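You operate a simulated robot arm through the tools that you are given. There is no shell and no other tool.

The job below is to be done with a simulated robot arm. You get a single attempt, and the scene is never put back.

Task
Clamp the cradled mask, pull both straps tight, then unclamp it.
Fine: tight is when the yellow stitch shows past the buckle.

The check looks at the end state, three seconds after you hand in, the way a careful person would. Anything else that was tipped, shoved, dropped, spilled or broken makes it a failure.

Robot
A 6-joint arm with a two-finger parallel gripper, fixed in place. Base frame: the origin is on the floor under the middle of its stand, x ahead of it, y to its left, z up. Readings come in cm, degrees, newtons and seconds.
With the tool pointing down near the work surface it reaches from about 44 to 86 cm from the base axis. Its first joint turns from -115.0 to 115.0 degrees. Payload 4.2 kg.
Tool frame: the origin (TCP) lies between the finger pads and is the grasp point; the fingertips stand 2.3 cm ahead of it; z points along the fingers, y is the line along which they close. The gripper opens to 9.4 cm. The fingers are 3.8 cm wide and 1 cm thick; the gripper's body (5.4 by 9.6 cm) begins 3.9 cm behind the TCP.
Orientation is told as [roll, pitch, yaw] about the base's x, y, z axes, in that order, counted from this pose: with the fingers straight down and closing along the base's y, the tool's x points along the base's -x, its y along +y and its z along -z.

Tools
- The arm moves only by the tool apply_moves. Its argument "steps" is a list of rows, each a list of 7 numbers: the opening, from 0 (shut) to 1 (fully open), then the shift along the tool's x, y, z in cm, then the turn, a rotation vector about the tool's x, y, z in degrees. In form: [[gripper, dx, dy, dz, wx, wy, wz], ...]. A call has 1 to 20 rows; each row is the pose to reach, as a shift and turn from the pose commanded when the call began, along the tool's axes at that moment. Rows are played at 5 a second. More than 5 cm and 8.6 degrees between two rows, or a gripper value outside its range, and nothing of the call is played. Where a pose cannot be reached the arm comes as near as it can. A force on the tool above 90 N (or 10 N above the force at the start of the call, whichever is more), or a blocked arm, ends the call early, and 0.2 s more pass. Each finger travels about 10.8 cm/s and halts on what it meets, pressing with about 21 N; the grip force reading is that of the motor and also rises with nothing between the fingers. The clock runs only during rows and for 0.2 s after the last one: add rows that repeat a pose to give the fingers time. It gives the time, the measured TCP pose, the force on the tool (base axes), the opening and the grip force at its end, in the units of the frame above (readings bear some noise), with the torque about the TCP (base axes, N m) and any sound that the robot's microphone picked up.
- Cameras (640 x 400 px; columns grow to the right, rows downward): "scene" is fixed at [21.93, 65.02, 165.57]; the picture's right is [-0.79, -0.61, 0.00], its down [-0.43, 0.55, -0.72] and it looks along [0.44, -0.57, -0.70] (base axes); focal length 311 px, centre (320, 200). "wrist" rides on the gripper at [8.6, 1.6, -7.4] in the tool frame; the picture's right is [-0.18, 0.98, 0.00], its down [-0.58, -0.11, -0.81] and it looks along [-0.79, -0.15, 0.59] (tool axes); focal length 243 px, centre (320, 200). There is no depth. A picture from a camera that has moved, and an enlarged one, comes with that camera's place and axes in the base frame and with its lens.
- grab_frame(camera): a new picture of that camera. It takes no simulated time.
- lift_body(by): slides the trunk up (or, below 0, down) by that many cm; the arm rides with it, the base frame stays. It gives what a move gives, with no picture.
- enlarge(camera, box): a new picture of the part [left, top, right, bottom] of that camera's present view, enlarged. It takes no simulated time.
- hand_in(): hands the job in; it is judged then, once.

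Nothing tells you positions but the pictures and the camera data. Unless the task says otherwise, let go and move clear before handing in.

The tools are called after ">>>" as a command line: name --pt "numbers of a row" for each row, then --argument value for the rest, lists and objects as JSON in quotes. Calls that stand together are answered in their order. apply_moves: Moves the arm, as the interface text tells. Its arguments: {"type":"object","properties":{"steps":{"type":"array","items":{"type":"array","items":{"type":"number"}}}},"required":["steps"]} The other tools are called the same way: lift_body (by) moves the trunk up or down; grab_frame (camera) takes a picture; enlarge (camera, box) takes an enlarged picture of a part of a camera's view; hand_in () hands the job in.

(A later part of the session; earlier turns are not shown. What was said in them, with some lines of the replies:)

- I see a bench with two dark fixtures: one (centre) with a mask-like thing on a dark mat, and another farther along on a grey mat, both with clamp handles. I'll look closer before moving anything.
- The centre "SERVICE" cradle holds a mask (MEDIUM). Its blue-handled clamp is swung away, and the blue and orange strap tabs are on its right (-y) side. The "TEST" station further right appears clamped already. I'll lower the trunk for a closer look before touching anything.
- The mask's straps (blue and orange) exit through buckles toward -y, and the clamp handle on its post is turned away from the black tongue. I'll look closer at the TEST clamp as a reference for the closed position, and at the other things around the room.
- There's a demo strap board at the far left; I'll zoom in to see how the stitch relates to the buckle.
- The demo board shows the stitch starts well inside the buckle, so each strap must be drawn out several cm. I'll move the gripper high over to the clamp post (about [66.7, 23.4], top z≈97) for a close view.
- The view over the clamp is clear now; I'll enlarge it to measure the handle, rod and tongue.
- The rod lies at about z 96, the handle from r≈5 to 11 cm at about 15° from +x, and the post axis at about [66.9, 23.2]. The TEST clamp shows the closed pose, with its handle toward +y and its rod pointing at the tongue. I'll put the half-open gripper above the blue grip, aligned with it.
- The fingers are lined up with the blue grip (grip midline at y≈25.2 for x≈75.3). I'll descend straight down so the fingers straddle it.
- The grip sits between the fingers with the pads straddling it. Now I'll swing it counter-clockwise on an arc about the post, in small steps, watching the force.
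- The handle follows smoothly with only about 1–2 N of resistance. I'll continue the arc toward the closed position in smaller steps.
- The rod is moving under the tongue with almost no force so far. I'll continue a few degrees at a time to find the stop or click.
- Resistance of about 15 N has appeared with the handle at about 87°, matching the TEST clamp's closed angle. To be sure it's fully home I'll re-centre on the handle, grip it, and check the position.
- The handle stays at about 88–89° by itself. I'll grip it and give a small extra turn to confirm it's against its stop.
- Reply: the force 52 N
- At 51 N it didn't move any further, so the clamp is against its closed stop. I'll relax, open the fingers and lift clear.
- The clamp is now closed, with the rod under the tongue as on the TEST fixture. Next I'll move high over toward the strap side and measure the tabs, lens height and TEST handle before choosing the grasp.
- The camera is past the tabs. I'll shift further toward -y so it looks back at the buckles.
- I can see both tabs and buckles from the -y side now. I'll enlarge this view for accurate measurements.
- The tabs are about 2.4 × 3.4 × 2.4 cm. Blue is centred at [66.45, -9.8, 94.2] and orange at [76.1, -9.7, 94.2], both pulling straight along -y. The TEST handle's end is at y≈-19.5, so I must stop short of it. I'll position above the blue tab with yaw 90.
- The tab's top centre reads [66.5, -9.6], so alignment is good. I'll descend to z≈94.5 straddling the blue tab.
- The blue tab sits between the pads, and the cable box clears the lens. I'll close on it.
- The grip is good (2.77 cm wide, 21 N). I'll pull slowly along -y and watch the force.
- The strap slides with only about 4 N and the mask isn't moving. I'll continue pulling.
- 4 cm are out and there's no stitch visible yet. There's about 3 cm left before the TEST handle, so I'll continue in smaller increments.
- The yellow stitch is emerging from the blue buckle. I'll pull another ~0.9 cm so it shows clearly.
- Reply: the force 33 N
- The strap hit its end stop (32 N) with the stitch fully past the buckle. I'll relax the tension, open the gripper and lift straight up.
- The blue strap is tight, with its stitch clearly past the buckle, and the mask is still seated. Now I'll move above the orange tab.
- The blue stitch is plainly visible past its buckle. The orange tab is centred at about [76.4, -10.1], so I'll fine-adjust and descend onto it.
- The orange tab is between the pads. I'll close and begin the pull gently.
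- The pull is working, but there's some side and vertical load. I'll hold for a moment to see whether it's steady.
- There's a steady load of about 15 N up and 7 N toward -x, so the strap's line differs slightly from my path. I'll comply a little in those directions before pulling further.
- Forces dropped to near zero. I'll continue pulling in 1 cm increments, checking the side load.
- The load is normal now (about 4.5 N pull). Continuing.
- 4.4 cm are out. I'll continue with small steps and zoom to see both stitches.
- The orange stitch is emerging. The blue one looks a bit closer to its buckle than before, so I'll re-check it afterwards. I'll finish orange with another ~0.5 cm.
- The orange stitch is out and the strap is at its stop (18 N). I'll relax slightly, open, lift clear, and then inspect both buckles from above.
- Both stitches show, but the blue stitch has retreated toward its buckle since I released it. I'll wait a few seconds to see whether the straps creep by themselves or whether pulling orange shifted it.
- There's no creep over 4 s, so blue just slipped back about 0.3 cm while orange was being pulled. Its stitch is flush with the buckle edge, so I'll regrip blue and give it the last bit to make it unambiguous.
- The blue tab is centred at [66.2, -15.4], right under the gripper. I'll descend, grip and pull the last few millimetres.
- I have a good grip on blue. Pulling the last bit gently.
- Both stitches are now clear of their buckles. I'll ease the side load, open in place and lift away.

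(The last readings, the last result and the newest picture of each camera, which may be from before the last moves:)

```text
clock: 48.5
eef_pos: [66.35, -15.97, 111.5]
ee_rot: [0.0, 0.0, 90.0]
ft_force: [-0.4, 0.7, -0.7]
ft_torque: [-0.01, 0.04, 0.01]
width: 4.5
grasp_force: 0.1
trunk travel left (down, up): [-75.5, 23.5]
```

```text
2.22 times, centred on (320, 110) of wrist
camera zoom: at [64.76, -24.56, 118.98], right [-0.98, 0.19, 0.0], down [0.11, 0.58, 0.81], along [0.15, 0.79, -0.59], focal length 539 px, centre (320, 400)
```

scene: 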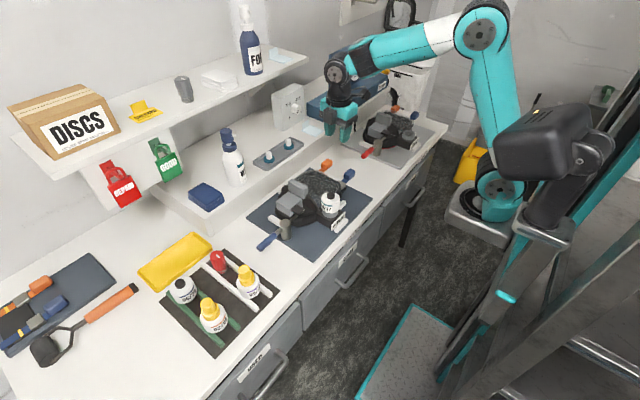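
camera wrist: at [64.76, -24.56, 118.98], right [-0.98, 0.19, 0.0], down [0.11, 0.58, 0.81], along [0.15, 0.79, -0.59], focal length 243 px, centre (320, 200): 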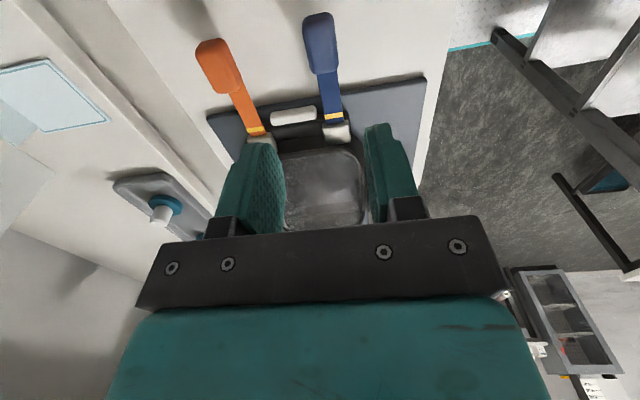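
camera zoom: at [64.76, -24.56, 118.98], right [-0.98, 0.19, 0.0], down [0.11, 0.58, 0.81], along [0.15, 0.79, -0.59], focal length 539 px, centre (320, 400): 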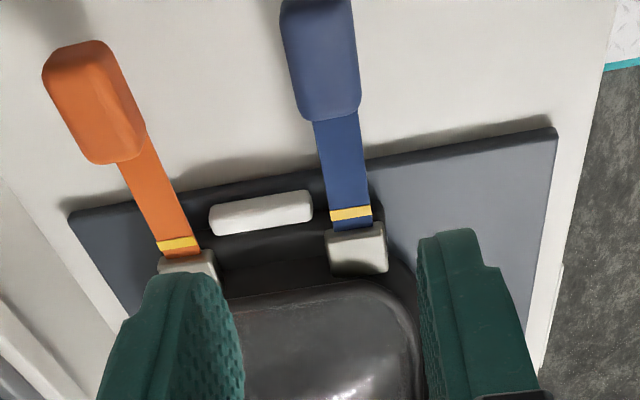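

Both yellow stitches are clearly past their buckles. Now I'll travel high back to the clamp handle (around [67.3, 31.6]) to unclamp.

>>> apply_moves --pt "0.48 -4.75 0 -2 0 0 0" --pt "0.48 -9.5 0 -2 0 0 0" --pt "0.48 -14.25 0 -2 0 0 0" --pt "0.48 -19 0 -2 0 0 0" --pt "0.48 -23.75 0 -2 0 0 0" --pt "0.48 -28.5 0 -2 0 0 0" --pt "0.48 -33.25 -0.3 -2 0 0 0" --pt "0.48 -38 -0.6 -2 0 0 1" --pt "0.48 -42.75 -0.95 -2 0 0 2" --pt "0.48 -47.6 -0.95 -2 0 0 2" --pt "0.48 -47.6 -0.95 2 0 0 2" --pt "0.48 -47.6 -0.95 6 0 0 2"

>>> grab_frame --camera "wrist"

>>> enlarge --camera "scene" --box '[225, 150, 345, 250]'

```text
refused: row 1 steps farther than a row can; nothing moved
```

```text
taken
camera wrist: at [64.76, -24.56, 118.98], right [-0.98, 0.19, 0.0], down [0.11, 0.58, 0.81], along [0.15, 0.79, -0.59], focal length 243 px, centre (320, 200)
```

wrist: 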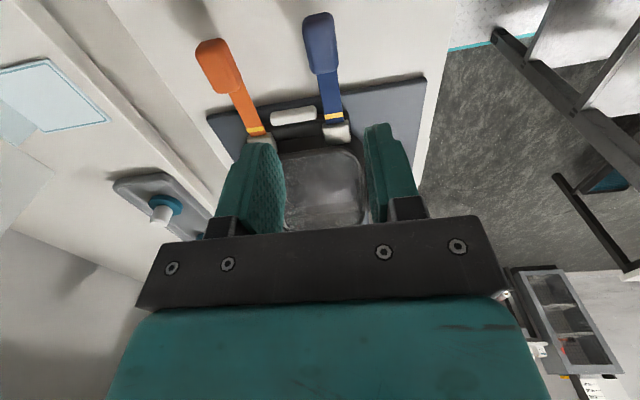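

```text
4.00 times, centred on (285, 200) of scene
camera zoom: at [21.93, 65.02, 165.57], right [-0.79, -0.61, 0.0], down [-0.43, 0.55, -0.72], along [0.44, -0.57, -0.7], focal length 1244 px, centre (460, 200)
```

zoom: 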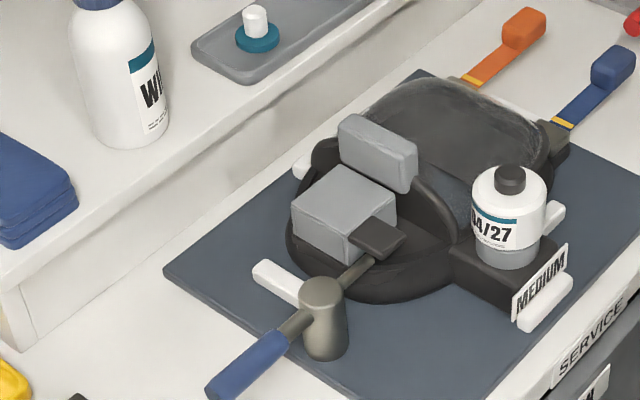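

The first row was a touch too long, so nothing moved; the picture confirms the clamp is still closed and the straps are tight. I'll resend it with shorter rows.

>>> apply_moves --pt "0.48 0 0 -2 0 0 0" --pt "0.48 -4.75 0 -2 0 0 0" --pt "0.48 -9.5 0 -2 0 0 0" --pt "0.48 -14.25 0 -2 0 0 0" --pt "0.48 -19 0 -2 0 0 0" --pt "0.48 -23.75 0 -2 0 0 0" --pt "0.48 -28.5 0 -2 0 0 0" --pt "0.48 -33.25 -0.3 -2 0 0 0" --pt "0.48 -38 -0.6 -2 0 0 1" --pt "0.48 -42.75 -0.95 -2 0 0 2" --pt "0.48 -47.6 -0.95 -2 0 0 2" --pt "0.48 -47.6 -0.95 2 0 0 2" --pt "0.48 -47.6 -0.95 6 0 0 2"

>>> grab_frame --camera "wrist"

>>> enlarge --camera "scene" --box '[225, 150, 345, 250]'

```text
clock: 51.3
eef_pos: [67.26, 31.76, 105.61]
ee_rot: [0.0, 0.1, 87.9]
ft_force: [-0.5, 0.1, 0.5]
ft_torque: [0.04, -0.04, -0.03]
width: 4.52
grasp_force: 0.0
trunk travel left (down, up): [-75.5, 23.5]
```

```text
taken
camera wrist: at [65.33, 23.16, 113.06], right [-0.98, 0.22, 0.0], down [0.13, 0.58, 0.81], along [0.18, 0.79, -0.59], focal length 243 px, centre (320, 200)
```

wrist: 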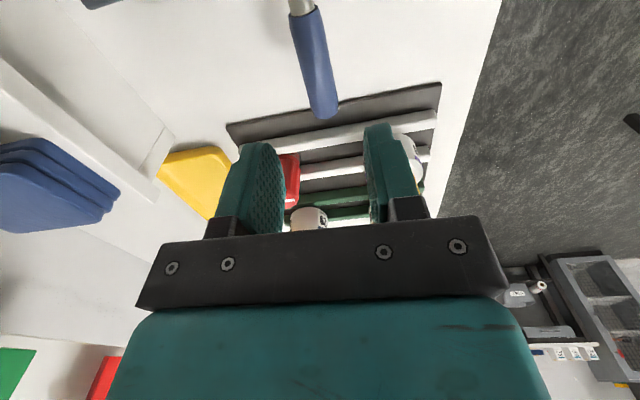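

```text
4.00 times, centred on (285, 200) of scene
camera zoom: at [21.93, 65.02, 165.57], right [-0.79, -0.61, 0.0], down [-0.43, 0.55, -0.72], along [0.44, -0.57, -0.7], focal length 1244 px, centre (460, 200)
```

zoom: 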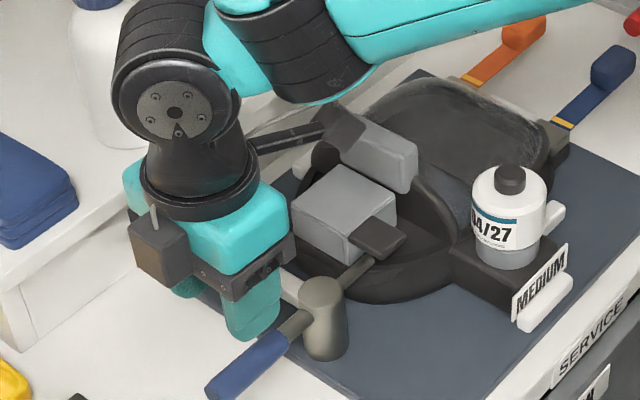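

The handle lies at x≈67.4 under the gripper. I'll descend to straddle it.

>>> apply_moves --pt "0.48 0 -0.15 3 0 0 0" --pt "0.48 0 -0.15 6 0 0 0" --pt "0.48 0 -0.15 8 0 0 0" --pt "0.48 0 -0.15 9.3 0 0 0" --pt "0.38 0 -0.15 9.3 0 0 0"

>>> grab_frame --camera "wrist"

```text
clock: 52.5
eef_pos: [67.44, 31.84, 96.2]
ee_rot: [0.0, 0.0, 88.0]
ft_force: [0.5, 0.0, 0.1]
ft_torque: [0.05, -0.03, -0.03]
width: 3.54
grasp_force: 0.0
trunk travel left (down, up): [-75.5, 23.5]
```

```text
taken
camera wrist: at [65.5, 23.23, 103.69], right [-0.98, 0.22, 0.0], down [0.13, 0.58, 0.81], along [0.18, 0.79, -0.59], focal length 243 px, centre (320, 200)
```

wrist: 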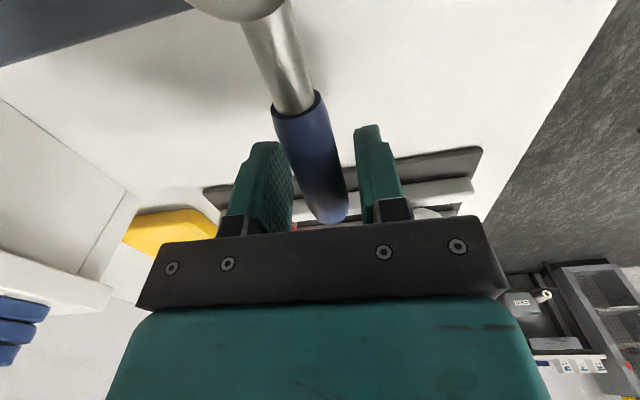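

The handle is between the fingers. Now I'll swing it clockwise on the arc back toward the open position.

>>> apply_moves --pt "0.36 0.117 -1.202 0 0 0 8" --pt "0.36 0.401 -2.376 0 0 0 16" --pt "0.36 0.845 -3.499 0 0 0 24" --pt "0.36 1.442 -4.55 0 0 0 32" --pt "0.36 2.178 -5.507 0 0 0 40"

>>> grab_frame --camera "wrist"

>>> enlarge --camera "scene" --box '[225, 150, 345, 250]'

```text
clock: 53.7
eef_pos: [72.85, 29.45, 96.18]
ee_rot: [-0.1, 0.1, 47.7]
ft_force: [-0.3, 1.2, -0.1]
ft_torque: [0.01, 0.02, 0.02]
width: 3.45
grasp_force: 0.2
trunk travel left (down, up): [-75.5, 23.5]
```

```text
taken
camera wrist: at [65.86, 24.14, 103.68], right [-0.6, 0.8, 0.0], down [0.47, 0.36, 0.81], along [0.64, 0.49, -0.59], focal length 243 px, centre (320, 200)
```

wrist: 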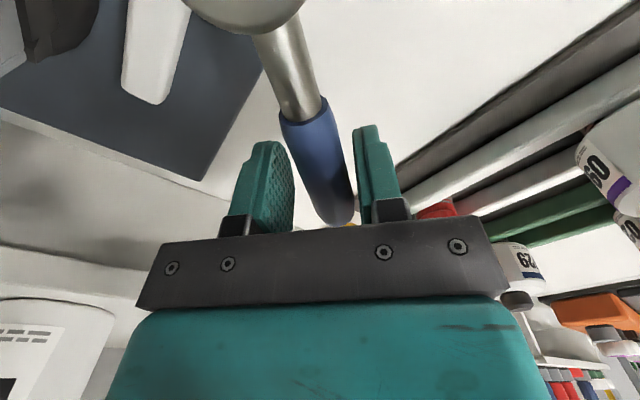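

```text
4.00 times, centred on (285, 200) of scene
camera zoom: at [21.93, 65.02, 165.57], right [-0.79, -0.61, 0.0], down [-0.43, 0.55, -0.72], along [0.44, -0.57, -0.7], focal length 1244 px, centre (460, 200)
```

zoom: 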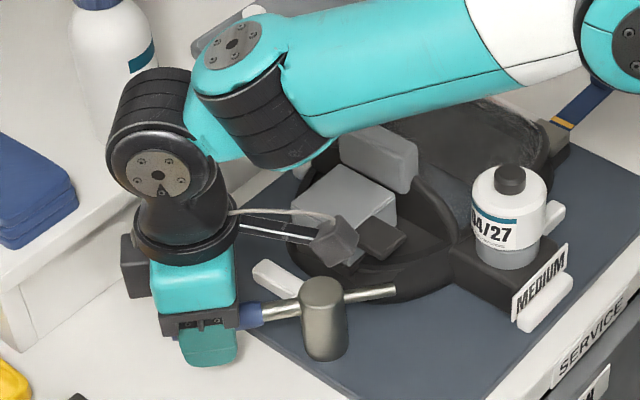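

The rod is clear of the tongue. I'll continue the swing to the original open angle.

>>> apply_moves --pt "0.36 0.117 -1.202 0 0 0 8" --pt "0.36 0.401 -2.376 0 0 0 16" --pt "0.36 0.845 -3.499 0 0 0 24" --pt "0.36 1.278 -4.295 0 0 0 30" --pt "0.36 1.613 -4.798 0 0 0 34"

>>> grab_frame --camera "wrist"

>>> enlarge --camera "scene" --box '[225, 150, 345, 250]'

```text
clock: 54.9
eef_pos: [75.35, 24.89, 96.2]
ee_rot: [0.0, -0.1, 13.8]
ft_force: [-0.2, 1.5, -0.3]
ft_torque: [-0.03, -0.02, 0.06]
width: 3.47
grasp_force: 1.2
trunk travel left (down, up): [-75.5, 23.5]
```

```text
taken
camera wrist: at [66.53, 24.47, 103.67], right [-0.06, 1.0, 0.0], down [0.59, 0.03, 0.81], along [0.81, 0.04, -0.59], focal length 243 px, centre (320, 200)
```

wrist: 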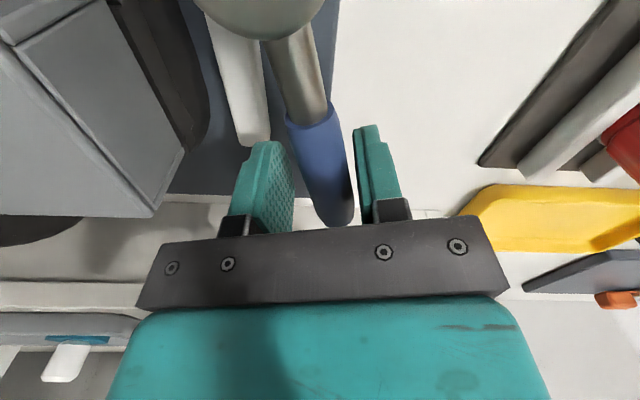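

```text
4.00 times, centred on (285, 200) of scene
camera zoom: at [21.93, 65.02, 165.57], right [-0.79, -0.61, 0.0], down [-0.43, 0.55, -0.72], along [0.44, -0.57, -0.7], focal length 1244 px, centre (460, 200)
```

zoom: 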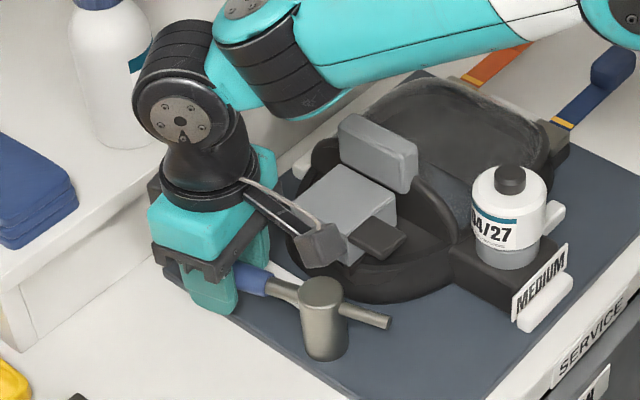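

The handle and rod match the starting open pose. I'll nudge it 2° more to confirm it's fully open.

>>> apply_moves --pt "0.36 0.01 -0.19 0 0 0 1.25" --pt "0.36 0.019 -0.377 0 0 0 2.5" --pt "0.36 0.019 -0.377 0 0 0 2.5"

>>> enlarge --camera "scene" --box '[225, 150, 345, 250]'

```text
clock: 55.7
eef_pos: [75.33, 24.8, 96.19]
ee_rot: [0.0, 0.0, 11.4]
ft_force: [-5.8, 9.6, -0.2]
ft_torque: [0.0, 0.01, 0.25]
width: 3.87
grasp_force: 5.1
trunk travel left (down, up): [-75.5, 23.5]
```

```text
4.00 times, centred on (285, 200) of scene
camera zoom: at [21.93, 65.02, 165.57], right [-0.79, -0.61, 0.0], down [-0.43, 0.55, -0.72], along [0.44, -0.57, -0.7], focal length 1244 px, centre (460, 200)
```

zoom: 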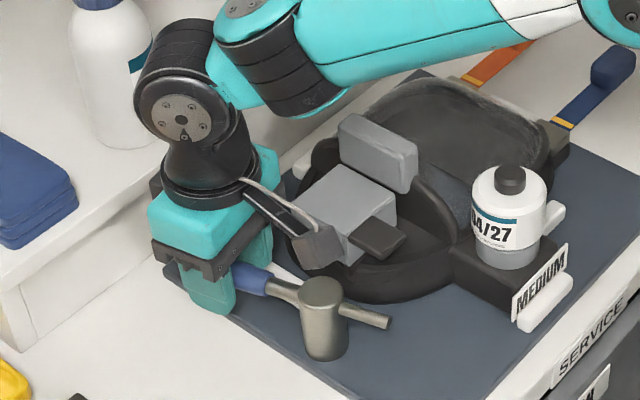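

It's against the open stop (about 10 N), so the mask is unclamped. I'll ease off, open slightly, and lift straight up and away.

>>> apply_moves --pt "0.4 0 0.5 0 0 0 -2" --pt "0.44 0 0.6 0 0 0 -3" --pt "0.44 0 0.6 -2 0 0 -3" --pt "0.44 0 0.6 -5 0 0 -3" --pt "0.44 0 0.6 -9 0 0 -3" --pt "0.44 0 0.6 -13 0 0 -3" --pt "0.44 0 0.6 -17 0 0 -3"

>>> grab_frame --camera "wrist"

>>> enlarge --camera "scene" --box '[225, 140, 375, 250]'

```text
clock: 57.3
eef_pos: [75.21, 24.96, 113.15]
ee_rot: [0.0, 0.0, 14.4]
ft_force: [-0.2, 0.0, 0.2]
ft_torque: [0.0, 0.02, -0.01]
width: 4.17
grasp_force: 0.1
trunk travel left (down, up): [-75.5, 23.5]
```

```text
taken
camera wrist: at [66.5, 24.43, 120.55], right [-0.07, 1.0, 0.0], down [0.59, 0.04, 0.81], along [0.8, 0.05, -0.59], focal length 243 px, centre (320, 200)
```

wrist: 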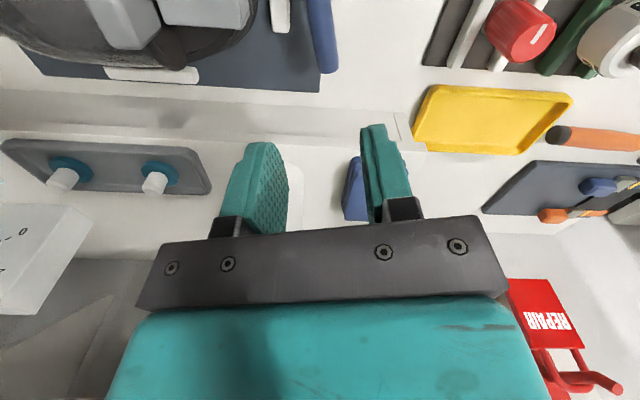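

```text
3.64 times, centred on (300, 195) of scene
camera zoom: at [21.93, 65.02, 165.57], right [-0.79, -0.61, 0.0], down [-0.43, 0.55, -0.72], along [0.44, -0.57, -0.7], focal length 1131 px, centre (393, 218)
```

zoom: 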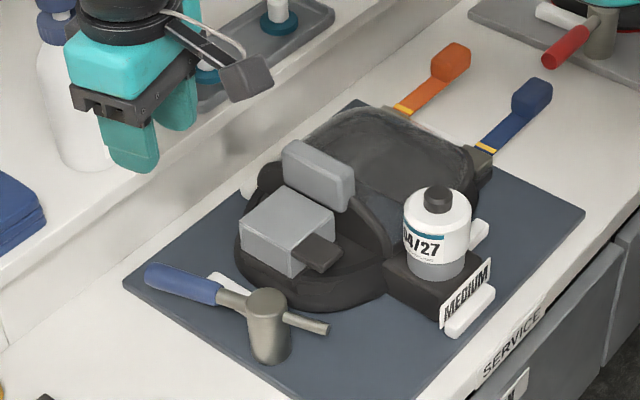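

The clamp is open, the mask is still seated in its cradle, and both stitches show. I'll back the arm away and do a final check of everything.

>>> apply_moves --pt "0.44 0 0 -4 0 0 0" --pt "0.44 4 0.5 -6 0 0 0" --pt "0.44 8 1 -6 0 0 3" --pt "0.44 12 1 -6 0 0 6" --pt "0.44 16 0 -6 0 0 9" --pt "0.44 20 -3 -6 0 0 12" --pt "0.44 23 -6 -6 0 0 14"

>>> grab_frame --camera "scene"

>>> grab_frame --camera "wrist"

>>> enlarge --camera "scene" --box '[305, 150, 365, 195]'

>>> enlarge --camera "scene" --box '[240, 140, 400, 260]'

```text
clock: 58.9
eef_pos: [54.68, 13.76, 119.31]
ee_rot: [0.1, 0.0, 0.4]
ft_force: [-0.8, 0.3, -0.1]
ft_torque: [-0.04, 0.01, 0.01]
width: 4.16
grasp_force: 0.1
trunk travel left (down, up): [-75.5, 23.5]
```

```text
taken
```

scene: 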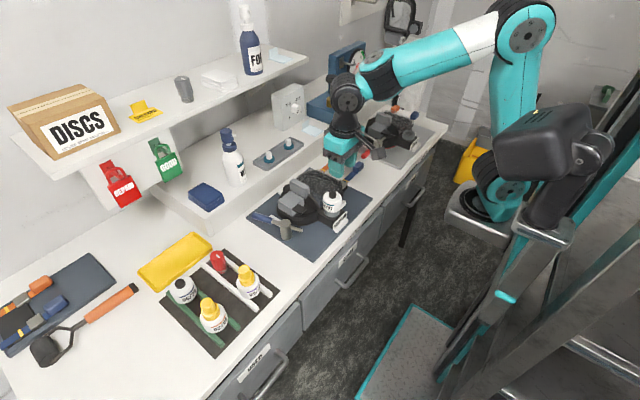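

```text
taken
camera wrist: at [46.07, 15.33, 126.75], right [0.18, 0.98, 0.0], down [0.58, -0.11, 0.81], along [0.79, -0.14, -0.59], focal length 243 px, centre (320, 200)
```

wrist: 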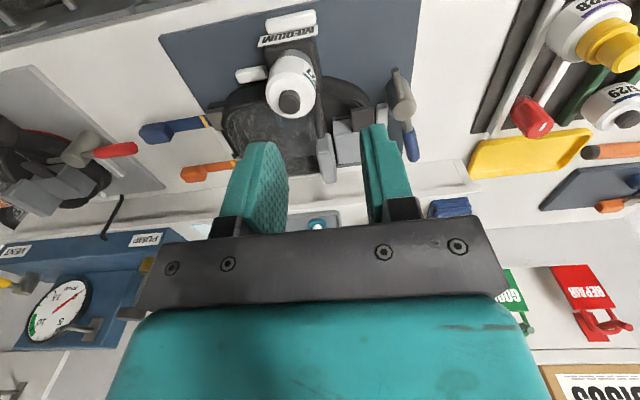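

```text
8.89 times, centred on (335, 172) of scene
camera zoom: at [21.93, 65.02, 165.57], right [-0.79, -0.61, 0.0], down [-0.43, 0.55, -0.72], along [0.44, -0.57, -0.7], focal length 2766 px, centre (187, 444)
```

zoom: 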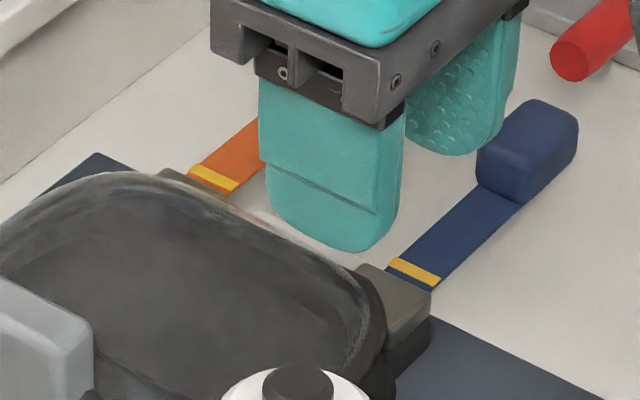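

```text
3.33 times, centred on (320, 200) of scene
camera zoom: at [21.93, 65.02, 165.57], right [-0.79, -0.61, 0.0], down [-0.43, 0.55, -0.72], along [0.44, -0.57, -0.7], focal length 1037 px, centre (320, 200)
```

zoom: 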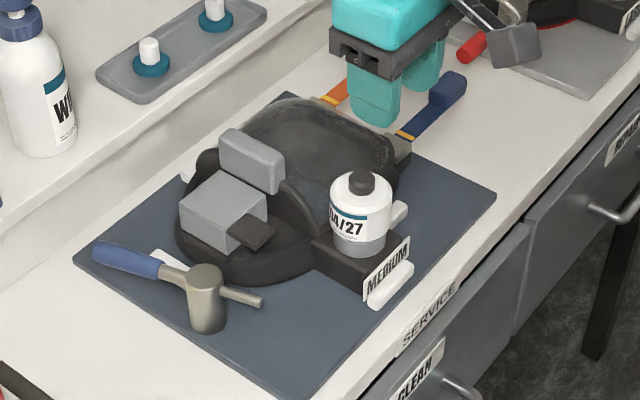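

The final check shows the clamp handle back in its open position and the mask seated in its cradle, shifted about half a centimetre toward the straps. Both yellow stitches are past their buckles, nothing else has moved, and the arm is clear. I'm handing in.

>>> hand_in

```text
The job is handed in.
```

I clamped the MEDIUM mask in the SERVICE cradle, pulled both straps tight, unclamped it, and handed the job in.

- **Clamp:** I swung the handle closed until it was firm against its stop. After the straps, I swung it back to its open stop, where it started.
- **Straps:** The yellow stitch shows past the buckle on both the blue and the orange strap. The blue strap slipped back about 0.3 cm while I pulled the orange one, so I re-pulled it. Both stitches were still clear in the last pictures before I handed in.
- **Mask position:** The mask ended up about 0.6 cm closer to the strap side than where it started. It is still seated between the cradle's stops.
- **Everything else:** The final pictures show nothing else moved or tipped, and the gripper was empty and clear of the bench.
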